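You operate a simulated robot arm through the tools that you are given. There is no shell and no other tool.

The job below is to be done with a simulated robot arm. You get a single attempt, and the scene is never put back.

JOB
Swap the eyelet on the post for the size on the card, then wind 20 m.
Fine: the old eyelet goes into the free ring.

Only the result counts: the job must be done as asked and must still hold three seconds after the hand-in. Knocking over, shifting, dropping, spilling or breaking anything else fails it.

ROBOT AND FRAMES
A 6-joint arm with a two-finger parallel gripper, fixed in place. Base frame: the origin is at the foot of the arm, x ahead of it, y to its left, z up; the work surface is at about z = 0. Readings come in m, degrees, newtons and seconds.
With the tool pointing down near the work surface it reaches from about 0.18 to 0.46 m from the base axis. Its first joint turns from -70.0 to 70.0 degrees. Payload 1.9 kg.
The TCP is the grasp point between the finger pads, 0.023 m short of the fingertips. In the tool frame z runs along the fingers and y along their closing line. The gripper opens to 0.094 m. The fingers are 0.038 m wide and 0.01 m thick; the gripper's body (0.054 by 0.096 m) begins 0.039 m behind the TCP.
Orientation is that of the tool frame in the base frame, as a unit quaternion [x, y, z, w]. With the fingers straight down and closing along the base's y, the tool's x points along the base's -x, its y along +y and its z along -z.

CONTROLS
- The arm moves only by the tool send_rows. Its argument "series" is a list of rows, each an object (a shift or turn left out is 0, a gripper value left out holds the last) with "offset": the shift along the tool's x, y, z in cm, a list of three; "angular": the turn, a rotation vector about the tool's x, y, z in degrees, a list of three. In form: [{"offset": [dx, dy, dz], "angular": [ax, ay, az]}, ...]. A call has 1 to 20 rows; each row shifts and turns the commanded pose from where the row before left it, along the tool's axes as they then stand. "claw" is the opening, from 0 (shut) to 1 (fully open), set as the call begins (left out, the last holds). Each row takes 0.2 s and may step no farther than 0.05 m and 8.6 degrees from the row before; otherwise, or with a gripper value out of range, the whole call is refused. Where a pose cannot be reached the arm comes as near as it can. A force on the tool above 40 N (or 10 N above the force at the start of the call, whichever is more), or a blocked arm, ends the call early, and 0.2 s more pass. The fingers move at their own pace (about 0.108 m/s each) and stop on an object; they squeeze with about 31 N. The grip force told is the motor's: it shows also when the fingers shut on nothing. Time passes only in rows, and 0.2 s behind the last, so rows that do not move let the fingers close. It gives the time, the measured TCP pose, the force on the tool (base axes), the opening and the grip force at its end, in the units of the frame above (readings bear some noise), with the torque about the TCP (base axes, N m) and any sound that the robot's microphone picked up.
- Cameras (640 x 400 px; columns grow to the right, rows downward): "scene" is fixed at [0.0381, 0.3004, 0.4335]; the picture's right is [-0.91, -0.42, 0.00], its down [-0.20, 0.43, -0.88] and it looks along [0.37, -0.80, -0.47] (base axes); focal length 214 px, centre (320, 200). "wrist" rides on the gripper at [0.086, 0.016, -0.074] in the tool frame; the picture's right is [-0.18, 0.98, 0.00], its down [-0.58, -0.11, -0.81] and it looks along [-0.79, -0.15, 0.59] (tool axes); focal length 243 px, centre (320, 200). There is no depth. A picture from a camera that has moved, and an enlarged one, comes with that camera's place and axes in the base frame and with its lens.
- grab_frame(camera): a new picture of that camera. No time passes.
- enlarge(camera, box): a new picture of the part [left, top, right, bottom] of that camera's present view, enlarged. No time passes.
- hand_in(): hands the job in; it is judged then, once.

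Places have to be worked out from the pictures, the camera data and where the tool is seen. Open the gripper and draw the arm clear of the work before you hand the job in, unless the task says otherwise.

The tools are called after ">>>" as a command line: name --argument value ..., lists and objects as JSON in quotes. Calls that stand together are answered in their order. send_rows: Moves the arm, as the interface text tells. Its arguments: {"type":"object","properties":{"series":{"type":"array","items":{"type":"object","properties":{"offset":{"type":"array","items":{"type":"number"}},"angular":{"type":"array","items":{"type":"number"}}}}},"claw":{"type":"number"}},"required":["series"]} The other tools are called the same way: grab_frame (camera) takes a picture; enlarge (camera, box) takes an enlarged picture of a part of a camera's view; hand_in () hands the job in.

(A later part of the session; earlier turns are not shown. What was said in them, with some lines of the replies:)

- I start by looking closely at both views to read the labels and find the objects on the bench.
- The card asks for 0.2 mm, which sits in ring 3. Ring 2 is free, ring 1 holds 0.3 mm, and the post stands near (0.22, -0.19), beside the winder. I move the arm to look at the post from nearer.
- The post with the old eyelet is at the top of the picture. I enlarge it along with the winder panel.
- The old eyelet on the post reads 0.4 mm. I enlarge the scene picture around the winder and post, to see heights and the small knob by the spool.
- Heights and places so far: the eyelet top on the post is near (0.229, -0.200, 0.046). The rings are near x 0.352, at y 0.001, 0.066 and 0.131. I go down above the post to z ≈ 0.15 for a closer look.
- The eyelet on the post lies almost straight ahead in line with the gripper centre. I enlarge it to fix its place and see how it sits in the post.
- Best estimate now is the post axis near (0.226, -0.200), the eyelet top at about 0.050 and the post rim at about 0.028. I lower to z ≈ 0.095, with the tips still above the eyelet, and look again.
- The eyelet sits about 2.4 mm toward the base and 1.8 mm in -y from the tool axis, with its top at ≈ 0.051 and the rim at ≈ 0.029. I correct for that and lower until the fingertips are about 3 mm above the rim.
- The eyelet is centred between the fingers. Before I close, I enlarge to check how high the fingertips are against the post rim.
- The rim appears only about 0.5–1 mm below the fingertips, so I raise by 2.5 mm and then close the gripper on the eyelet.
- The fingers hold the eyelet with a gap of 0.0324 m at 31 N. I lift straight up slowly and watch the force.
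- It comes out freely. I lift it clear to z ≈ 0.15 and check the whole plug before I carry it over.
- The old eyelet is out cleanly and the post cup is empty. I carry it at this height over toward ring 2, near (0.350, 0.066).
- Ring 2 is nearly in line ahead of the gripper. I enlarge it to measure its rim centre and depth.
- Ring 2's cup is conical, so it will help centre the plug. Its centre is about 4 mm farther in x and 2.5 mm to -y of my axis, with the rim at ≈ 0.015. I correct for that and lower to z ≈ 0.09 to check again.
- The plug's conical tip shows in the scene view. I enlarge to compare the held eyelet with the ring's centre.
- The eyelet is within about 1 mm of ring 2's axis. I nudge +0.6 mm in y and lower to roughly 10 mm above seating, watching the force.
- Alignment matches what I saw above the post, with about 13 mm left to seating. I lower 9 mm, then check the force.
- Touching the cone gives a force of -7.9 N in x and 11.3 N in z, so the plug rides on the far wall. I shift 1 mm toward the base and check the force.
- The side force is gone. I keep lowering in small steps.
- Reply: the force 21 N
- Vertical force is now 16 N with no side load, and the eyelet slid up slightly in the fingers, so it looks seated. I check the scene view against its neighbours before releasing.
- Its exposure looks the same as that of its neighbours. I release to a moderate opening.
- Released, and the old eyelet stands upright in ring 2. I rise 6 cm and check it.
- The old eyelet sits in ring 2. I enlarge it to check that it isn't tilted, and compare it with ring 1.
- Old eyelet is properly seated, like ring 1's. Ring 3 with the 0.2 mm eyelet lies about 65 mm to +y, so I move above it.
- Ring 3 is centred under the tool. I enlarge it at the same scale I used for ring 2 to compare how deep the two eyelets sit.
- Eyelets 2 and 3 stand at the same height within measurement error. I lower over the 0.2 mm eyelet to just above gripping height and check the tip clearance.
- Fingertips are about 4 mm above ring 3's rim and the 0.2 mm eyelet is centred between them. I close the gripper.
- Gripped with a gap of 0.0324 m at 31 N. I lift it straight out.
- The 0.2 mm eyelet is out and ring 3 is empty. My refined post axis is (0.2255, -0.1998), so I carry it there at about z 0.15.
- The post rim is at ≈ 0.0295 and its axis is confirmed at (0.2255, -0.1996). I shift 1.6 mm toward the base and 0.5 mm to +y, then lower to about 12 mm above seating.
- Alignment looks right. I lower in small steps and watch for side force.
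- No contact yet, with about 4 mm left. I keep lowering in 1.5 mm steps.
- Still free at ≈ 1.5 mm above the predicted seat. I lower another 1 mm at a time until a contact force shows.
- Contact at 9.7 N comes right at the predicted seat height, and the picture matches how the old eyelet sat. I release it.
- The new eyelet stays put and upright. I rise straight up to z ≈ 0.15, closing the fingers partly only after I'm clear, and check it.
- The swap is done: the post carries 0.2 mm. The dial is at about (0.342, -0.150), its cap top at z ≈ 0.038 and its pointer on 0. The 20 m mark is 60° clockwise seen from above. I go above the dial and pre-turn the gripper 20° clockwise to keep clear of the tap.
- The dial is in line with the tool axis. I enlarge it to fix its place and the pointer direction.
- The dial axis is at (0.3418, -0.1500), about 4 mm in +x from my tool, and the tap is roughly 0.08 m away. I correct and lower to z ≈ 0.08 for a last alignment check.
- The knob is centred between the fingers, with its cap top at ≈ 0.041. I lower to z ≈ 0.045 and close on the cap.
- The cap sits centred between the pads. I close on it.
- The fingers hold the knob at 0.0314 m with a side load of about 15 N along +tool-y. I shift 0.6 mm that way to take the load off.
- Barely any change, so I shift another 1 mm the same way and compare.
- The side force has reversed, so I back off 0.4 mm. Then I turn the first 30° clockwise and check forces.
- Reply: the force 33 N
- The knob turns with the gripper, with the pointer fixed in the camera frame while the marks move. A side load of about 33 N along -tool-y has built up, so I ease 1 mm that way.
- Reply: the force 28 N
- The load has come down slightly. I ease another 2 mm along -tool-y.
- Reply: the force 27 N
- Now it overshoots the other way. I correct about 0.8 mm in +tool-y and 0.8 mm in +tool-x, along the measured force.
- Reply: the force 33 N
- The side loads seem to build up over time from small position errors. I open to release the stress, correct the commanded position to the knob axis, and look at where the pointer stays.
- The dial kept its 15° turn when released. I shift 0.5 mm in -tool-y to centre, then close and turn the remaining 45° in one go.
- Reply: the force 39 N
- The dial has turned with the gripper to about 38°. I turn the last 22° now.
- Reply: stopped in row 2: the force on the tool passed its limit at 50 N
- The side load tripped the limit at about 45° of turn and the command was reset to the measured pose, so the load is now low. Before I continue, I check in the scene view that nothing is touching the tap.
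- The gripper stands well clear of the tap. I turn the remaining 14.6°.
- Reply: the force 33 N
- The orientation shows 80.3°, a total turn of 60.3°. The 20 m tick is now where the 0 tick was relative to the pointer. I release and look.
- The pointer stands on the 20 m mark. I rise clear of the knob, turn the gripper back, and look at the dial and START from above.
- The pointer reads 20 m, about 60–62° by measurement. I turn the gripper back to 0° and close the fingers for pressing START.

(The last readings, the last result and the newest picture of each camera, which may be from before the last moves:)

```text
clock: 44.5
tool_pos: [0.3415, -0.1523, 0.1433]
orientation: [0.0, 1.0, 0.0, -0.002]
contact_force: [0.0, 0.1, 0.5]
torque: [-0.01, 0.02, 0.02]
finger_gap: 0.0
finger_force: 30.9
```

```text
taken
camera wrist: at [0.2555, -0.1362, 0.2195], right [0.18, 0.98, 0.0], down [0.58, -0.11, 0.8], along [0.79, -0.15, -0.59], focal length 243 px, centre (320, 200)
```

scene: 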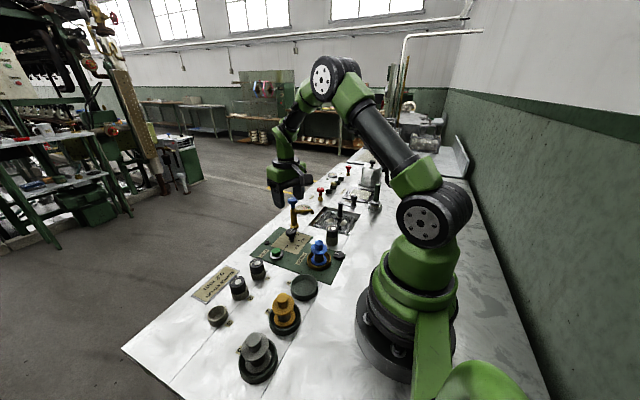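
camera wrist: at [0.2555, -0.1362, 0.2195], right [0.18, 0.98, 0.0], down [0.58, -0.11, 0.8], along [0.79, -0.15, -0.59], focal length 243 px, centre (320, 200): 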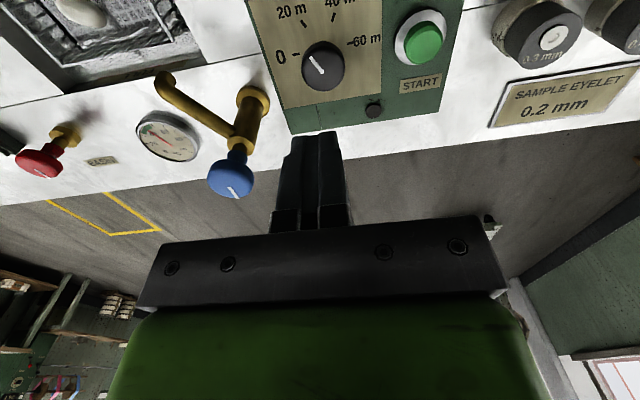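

Fingers are shut. I enlarge the START button and the dial to measure them.

>>> enlarge --camera "wrist" --box '[260, 0, 460, 125]'

>>> enlarge --camera "scene" --box '[250, 210, 310, 270]'

```text
3.20 times, centred on (360, 62) of wrist
camera zoom: at [0.2555, -0.1362, 0.2195], right [0.18, 0.98, 0.0], down [0.58, -0.11, 0.8], along [0.79, -0.15, -0.59], focal length 776 px, centre (192, 640)
```

zoom: 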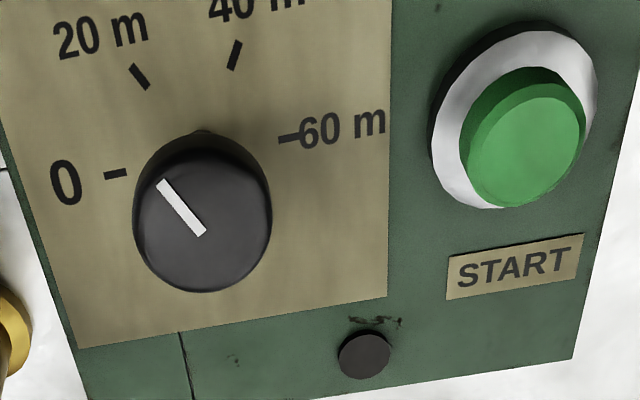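

```text
6.67 times, centred on (280, 240) of scene
camera zoom: at [0.0381, 0.3004, 0.4335], right [-0.91, -0.42, 0.0], down [-0.2, 0.43, -0.88], along [0.37, -0.8, -0.47], focal length 1430 px, centre (587, -67)
```

zoom: 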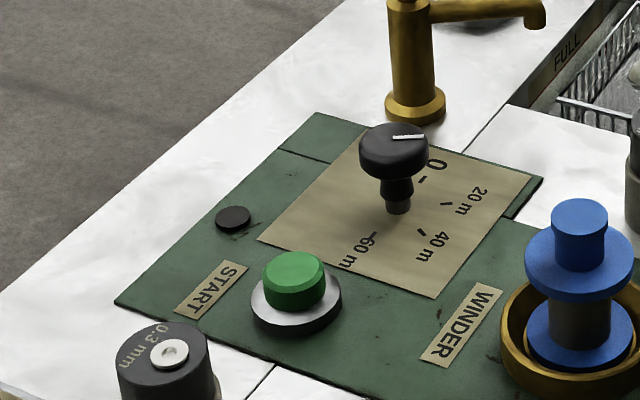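

The dial pointer is at 61°, on 20 m. START is at about (0.346, -0.074), with its top at z ≈ 0.020. I move above it and go down to about 15 mm above the button.

>>> send_rows --series '[{"offset": [-0.22, 3.9, 0]}, {"offset": [-0.23, 3.9, 0]}, {"offset": [0, 0, 3]}, {"offset": [0, 0, 3]}, {"offset": [0, 0, 2.5]}, {}]'

>>> enlarge --camera "wrist" --box '[230, 60, 410, 220]'

>>> enlarge --camera "scene" --box '[250, 210, 310, 270]'

```text
clock: 45.9
tool_pos: [0.3462, -0.0744, 0.06]
orientation: [0.001, 1.0, 0.0, -0.002]
contact_force: [0.0, 0.8, -0.3]
torque: [0.02, 0.01, -0.02]
finger_gap: 0.0001
finger_force: 31.0
```

```text
2.50 times, centred on (320, 140) of wrist
camera zoom: at [0.2601, -0.0579, 0.135], right [0.19, 0.98, 0.0], down [0.58, -0.11, 0.8], along [0.79, -0.15, -0.59], focal length 606 px, centre (320, 350)
```

zoom: 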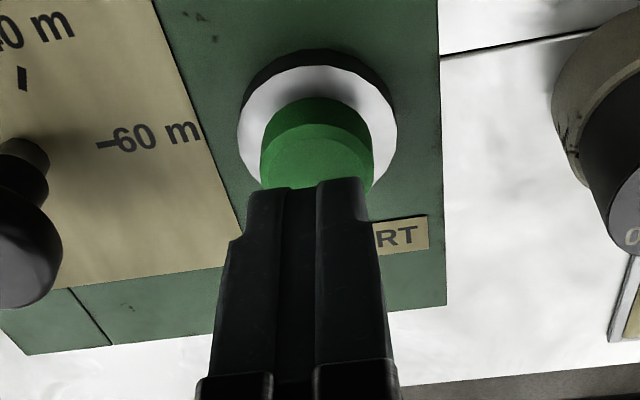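

```text
6.67 times, centred on (280, 240) of scene
camera zoom: at [0.0381, 0.3004, 0.4335], right [-0.91, -0.42, 0.0], down [-0.2, 0.43, -0.88], along [0.37, -0.8, -0.47], focal length 1430 px, centre (587, -67)
```

zoom: 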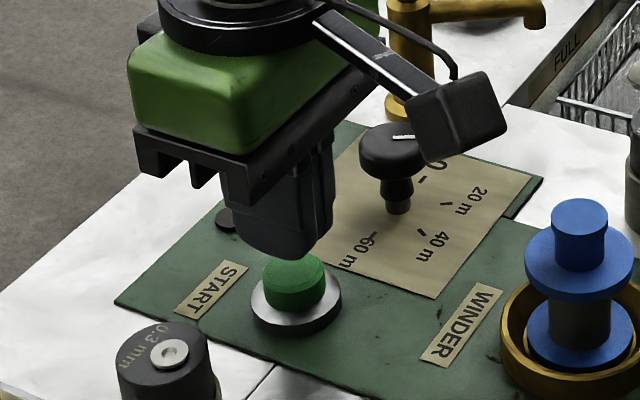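

The fingertips are centred over the button. I lower to just above it and then press gently in small steps.

>>> send_rows --series '[{"offset": [-0.1, 0, 0.7]}, {"offset": [0, 0, 0.7]}, {}]'

>>> send_rows --series '[{"offset": [0, 0, 0.2]}, {"offset": [0, 0, 0.2]}, {}]'

```text
clock: 46.7
tool_pos: [0.3473, -0.0742, 0.0447]
orientation: [0.001, 1.0, 0.0, -0.001]
contact_force: [-1.2, -0.7, 0.0]
torque: [0.0, -0.01, 0.03]
finger_gap: 0.0
finger_force: 31.1
```

```text
clock: 47.5
tool_pos: [0.3475, -0.0743, 0.0412]
orientation: [0.0, 1.0, 0.0, -0.002]
contact_force: [-0.8, 0.4, 2.5]
torque: [0.02, 0.0, 0.0]
finger_gap: 0.0
finger_force: 31.1
heard: click
```

I heard a click at light contact, so START is pressed. I lift off straight away and watch what the winder does.

>>> send_rows --series '[{"offset": [0, 0, -1.5]}, {"offset": [0, 0, -3]}, {}]'

>>> enlarge --camera "scene" --box '[240, 200, 360, 290]'

>>> grab_frame --camera "wrist"

```text
clock: 48.3
tool_pos: [0.3464, -0.0741, 0.0853]
orientation: [0.001, 1.0, 0.0, -0.002]
contact_force: [0.7, 0.6, 0.3]
torque: [-0.05, -0.03, 0.0]
finger_gap: 0.0
finger_force: 30.8
```

```text
4.44 times, centred on (300, 245) of scene
camera zoom: at [0.0381, 0.3004, 0.4335], right [-0.91, -0.42, 0.0], down [-0.2, 0.43, -0.88], along [0.37, -0.8, -0.47], focal length 953 px, centre (409, 0)
```

zoom: 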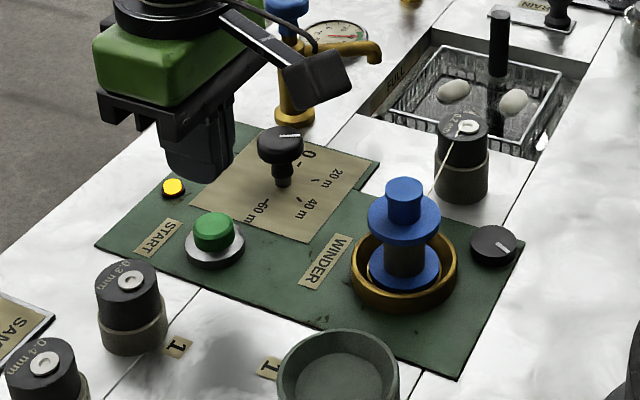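

```text
taken
camera wrist: at [0.2613, -0.0572, 0.1616], right [0.19, 0.98, 0.0], down [0.58, -0.11, 0.8], along [0.79, -0.15, -0.59], focal length 243 px, centre (320, 200)
```

wrist: 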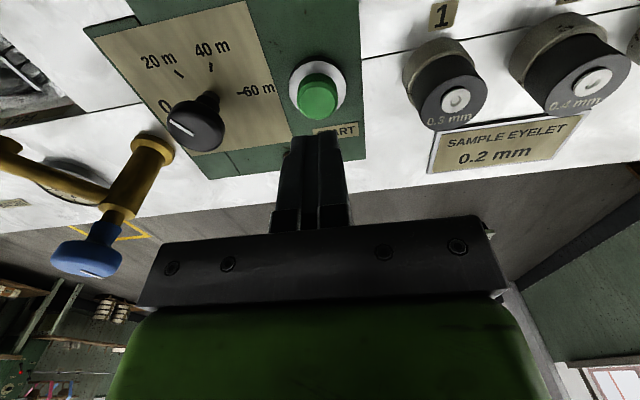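

The lamp is lit yellow, a thread runs from the eyelet to the spool, and the winder is running. I lift well clear and wait while it winds.

>>> send_rows --series '[{"offset": [0, 0, -4]}, {"offset": [0, 0, -4]}, {"offset": [0, 0, -4]}, {}, {}, {}, {}, {}]'

>>> enlarge --camera "scene" --box '[240, 200, 360, 290]'

```text
clock: 50.1
tool_pos: [0.3492, -0.0758, 0.2055]
orientation: [0.001, 1.0, 0.0, -0.002]
contact_force: [0.0, -0.1, 0.4]
torque: [0.01, -0.04, -0.04]
finger_gap: 0.0
finger_force: 30.9
```

```text
4.44 times, centred on (300, 245) of scene
camera zoom: at [0.0381, 0.3004, 0.4335], right [-0.91, -0.42, 0.0], down [-0.2, 0.43, -0.88], along [0.37, -0.8, -0.47], focal length 953 px, centre (409, 0)
```

zoom: 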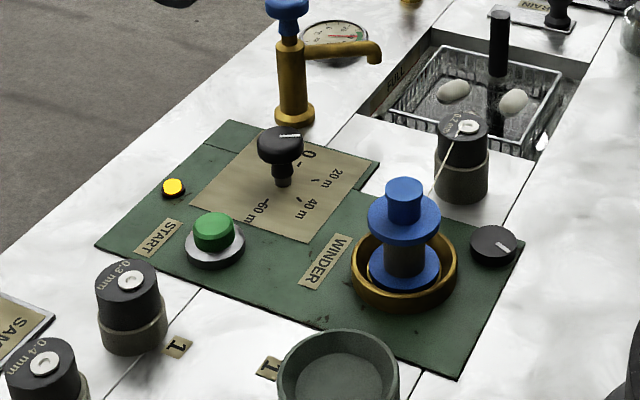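

The lamp is still on. I wait a few more seconds and compare the small wheel and the spool.

>>> enlarge --camera "scene" --box '[310, 220, 360, 265]'

>>> send_rows --series '[{}, {}, {}, {}, {}, {}, {}, {}, {}, {}]' --claw 0.5

>>> enlarge --camera "scene" --box '[310, 220, 360, 265]'

>>> enlarge --camera "scene" --box '[240, 200, 360, 290]'

```text
8.89 times, centred on (335, 242) of scene
camera zoom: at [0.0381, 0.3004, 0.4335], right [-0.91, -0.42, 0.0], down [-0.2, 0.43, -0.88], along [0.37, -0.8, -0.47], focal length 1906 px, centre (187, -178)
```

zoom: 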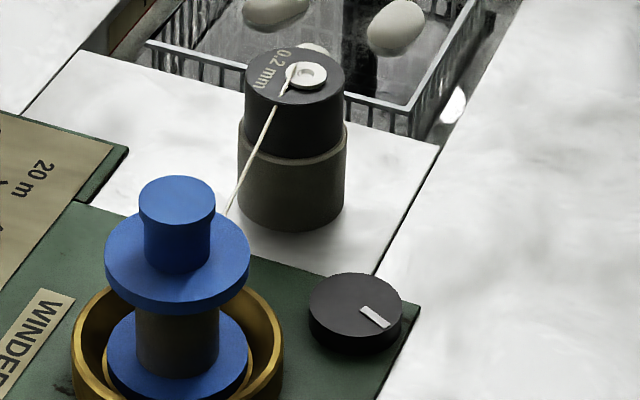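

```text
clock: 52.3
tool_pos: [0.3484, -0.075, 0.2061]
orientation: [0.001, 1.0, 0.0, -0.002]
contact_force: [0.0, -0.2, -0.1]
torque: [-0.01, -0.02, 0.03]
finger_gap: 0.0469
finger_force: 0.1
```

```text
8.89 times, centred on (335, 242) of scene
camera zoom: at [0.0381, 0.3004, 0.4335], right [-0.91, -0.42, 0.0], down [-0.2, 0.43, -0.88], along [0.37, -0.8, -0.47], focal length 1906 px, centre (187, -178)
```

zoom: 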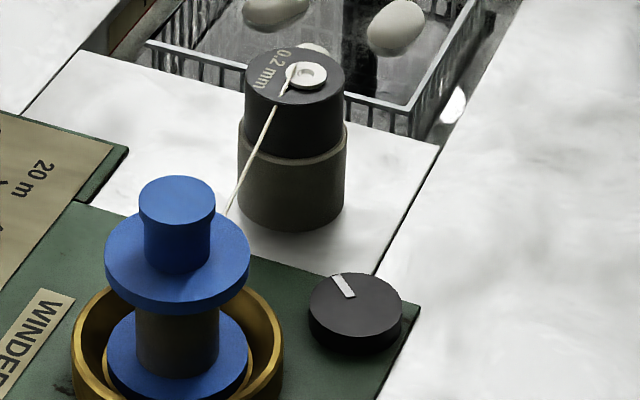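

```text
4.44 times, centred on (300, 245) of scene
camera zoom: at [0.0381, 0.3004, 0.4335], right [-0.91, -0.42, 0.0], down [-0.2, 0.43, -0.88], along [0.37, -0.8, -0.47], focal length 953 px, centre (409, 0)
```

zoom: 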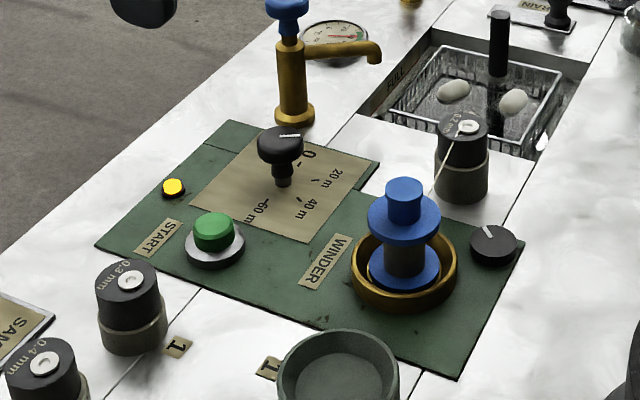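

The small wheel is turning, so it's still winding. I keep waiting and draw the arm back up toward its start pose.

>>> send_rows --series '[{"offset": [2, -0.3, -3]}, {"offset": [2, -0.3, -3]}, {"offset": [2, -0.3, -3]}, {"offset": [2, -0.3, -2]}, {}, {}, {}, {}, {}, {}, {}, {}, {}, {}, {}, {}, {}, {}, {}, {}]'

>>> enlarge --camera "scene" --box '[240, 200, 360, 290]'

>>> grab_frame --camera "wrist"

```text
clock: 56.5
tool_pos: [0.2692, -0.087, 0.3166]
orientation: [0.002, 1.0, -0.001, -0.002]
contact_force: [-0.8, 0.0, -0.5]
torque: [-0.01, -0.01, -0.01]
finger_gap: 0.0469
finger_force: 0.1
```

```text
4.44 times, centred on (300, 245) of scene
camera zoom: at [0.0381, 0.3004, 0.4335], right [-0.91, -0.42, 0.0], down [-0.2, 0.43, -0.88], along [0.37, -0.8, -0.47], focal length 953 px, centre (409, 0)
```

zoom: 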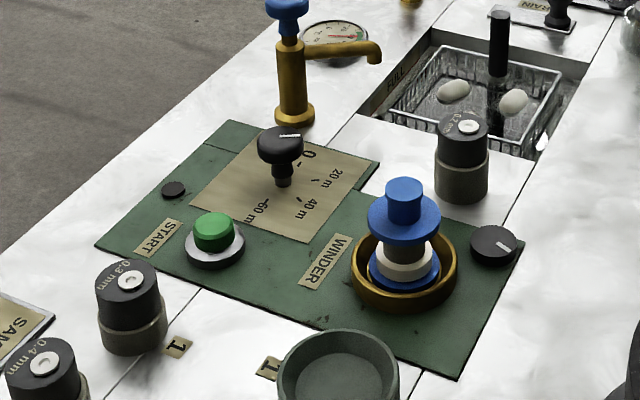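

```text
taken
camera wrist: at [0.1827, -0.0704, 0.3911], right [0.19, 0.98, 0.0], down [0.58, -0.11, 0.8], along [0.79, -0.15, -0.59], focal length 243 px, centre (320, 200)
```

wrist: 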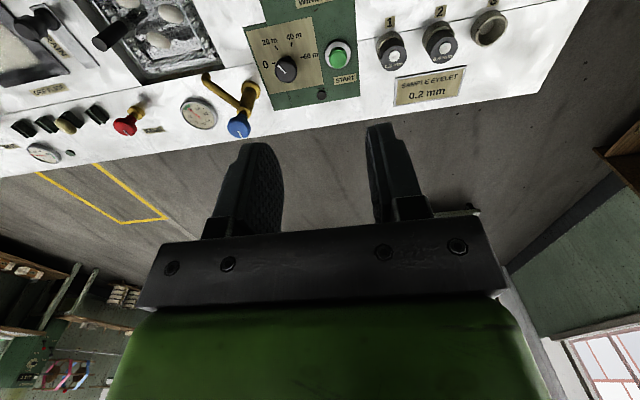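

The lamp is off and the spool now carries a white winding, so the run has finished. I check the final state close up: spool, post, dial and rings.

>>> enlarge --camera "scene" --box '[300, 210, 360, 270]'

>>> enlarge --camera "scene" --box '[195, 250, 285, 335]'

>>> enlarge --camera "wrist" --box '[240, 0, 540, 120]'

>>> grab_frame --camera "scene"

```text
6.67 times, centred on (330, 240) of scene
camera zoom: at [0.0381, 0.3004, 0.4335], right [-0.91, -0.42, 0.0], down [-0.2, 0.43, -0.88], along [0.37, -0.8, -0.47], focal length 1430 px, centre (253, -67)
```

zoom: 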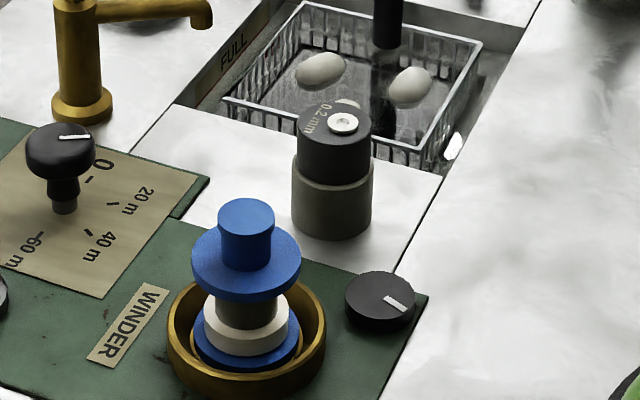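

```text
4.71 times, centred on (240, 292) of scene
camera zoom: at [0.0381, 0.3004, 0.4335], right [-0.91, -0.42, 0.0], down [-0.2, 0.43, -0.88], along [0.37, -0.8, -0.47], focal length 1009 px, centre (696, -235)
```

zoom: 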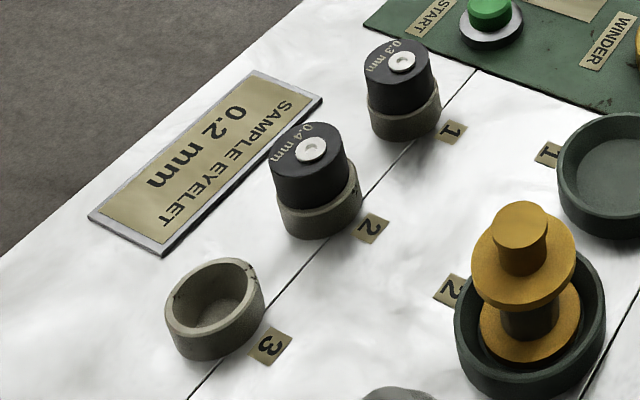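

```text
2.13 times, centred on (390, 60) of wrist
camera zoom: at [0.1827, -0.0704, 0.3911], right [0.19, 0.98, 0.0], down [0.58, -0.11, 0.8], along [0.79, -0.15, -0.59], focal length 518 px, centre (171, 499)
```

zoom: 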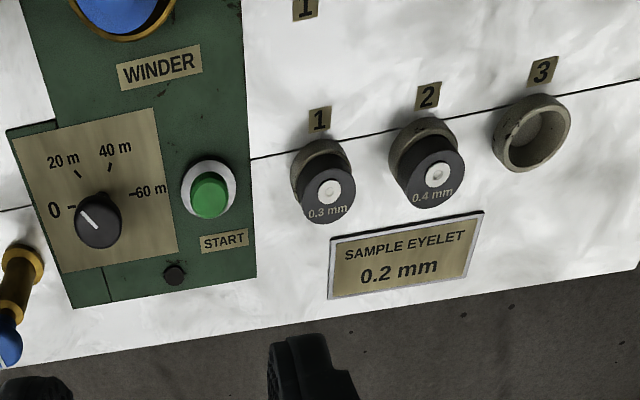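

```text
taken
```

scene: 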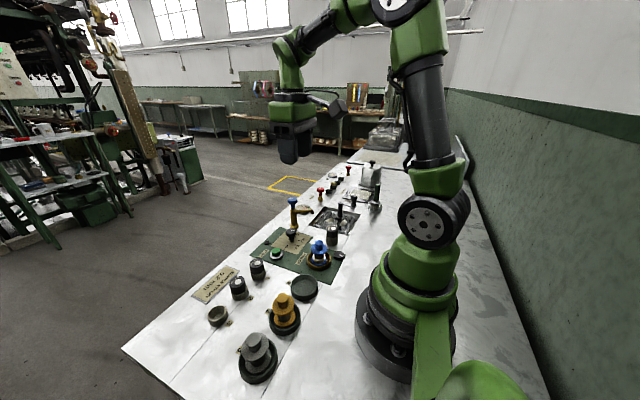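

All of it checks out:
- The post holds 0.2 mm.
- The old 0.4 mm eyelet sits in ring 2.
- The dial is on 20 m, the lamp is off and the spool is wound.

I open the gripper fully with the arm clear, then hand in.

>>> send_rows --series '[{}, {}, {}, {}]' --claw 1.0

>>> enlarge --camera "scene" --box '[190, 190, 370, 330]'

```text
clock: 57.5
tool_pos: [0.2674, -0.0866, 0.3164]
orientation: [0.001, 1.0, 0.001, -0.002]
contact_force: [0.7, -0.1, -0.2]
torque: [0.01, 0.0, -0.03]
finger_gap: 0.094
finger_force: 0.0
```

```text
2.86 times, centred on (280, 260) of scene
camera zoom: at [0.0381, 0.3004, 0.4335], right [-0.91, -0.42, 0.0], down [-0.2, 0.43, -0.88], along [0.37, -0.8, -0.47], focal length 613 px, centre (434, 29)
```

zoom: 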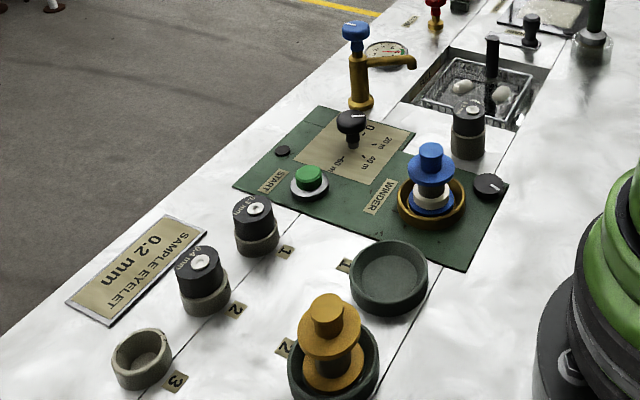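

The gripper is open, the arm is clear and the scene is steady, with everything in place. I hand the job in.

>>> hand_in

```text
The job is handed in.
```

I swapped the eyelet and ran the winder for 20 m, and the job is handed in. I haven't seen the judge's verdict.

- **Eyelet:** the 0.2 mm eyelet named on the card is now on the post. The old 0.4 mm one is in ring 2, which was the free ring. It may sit 1–2 mm off the ring's centre, but it is fully down and upright.
- **Winding:** I set the dial to 20 m and pressed START, which clicked. The lamp lit, thread ran from the new eyelet to the spool, and the winder stopped by itself within about 9 s. The spool now carries thread. I did not measure the length; 20 m is the dial setting.
- **Dial:** side force on the knob passed the limit once while I turned it, which stopped the arm partway. I finished the turn, and the pointer measured about 61°, against 60° for the 20 m mark.

In the last pictures nothing else had been knocked over or shifted. The gripper is open and the arm is clear of the work.
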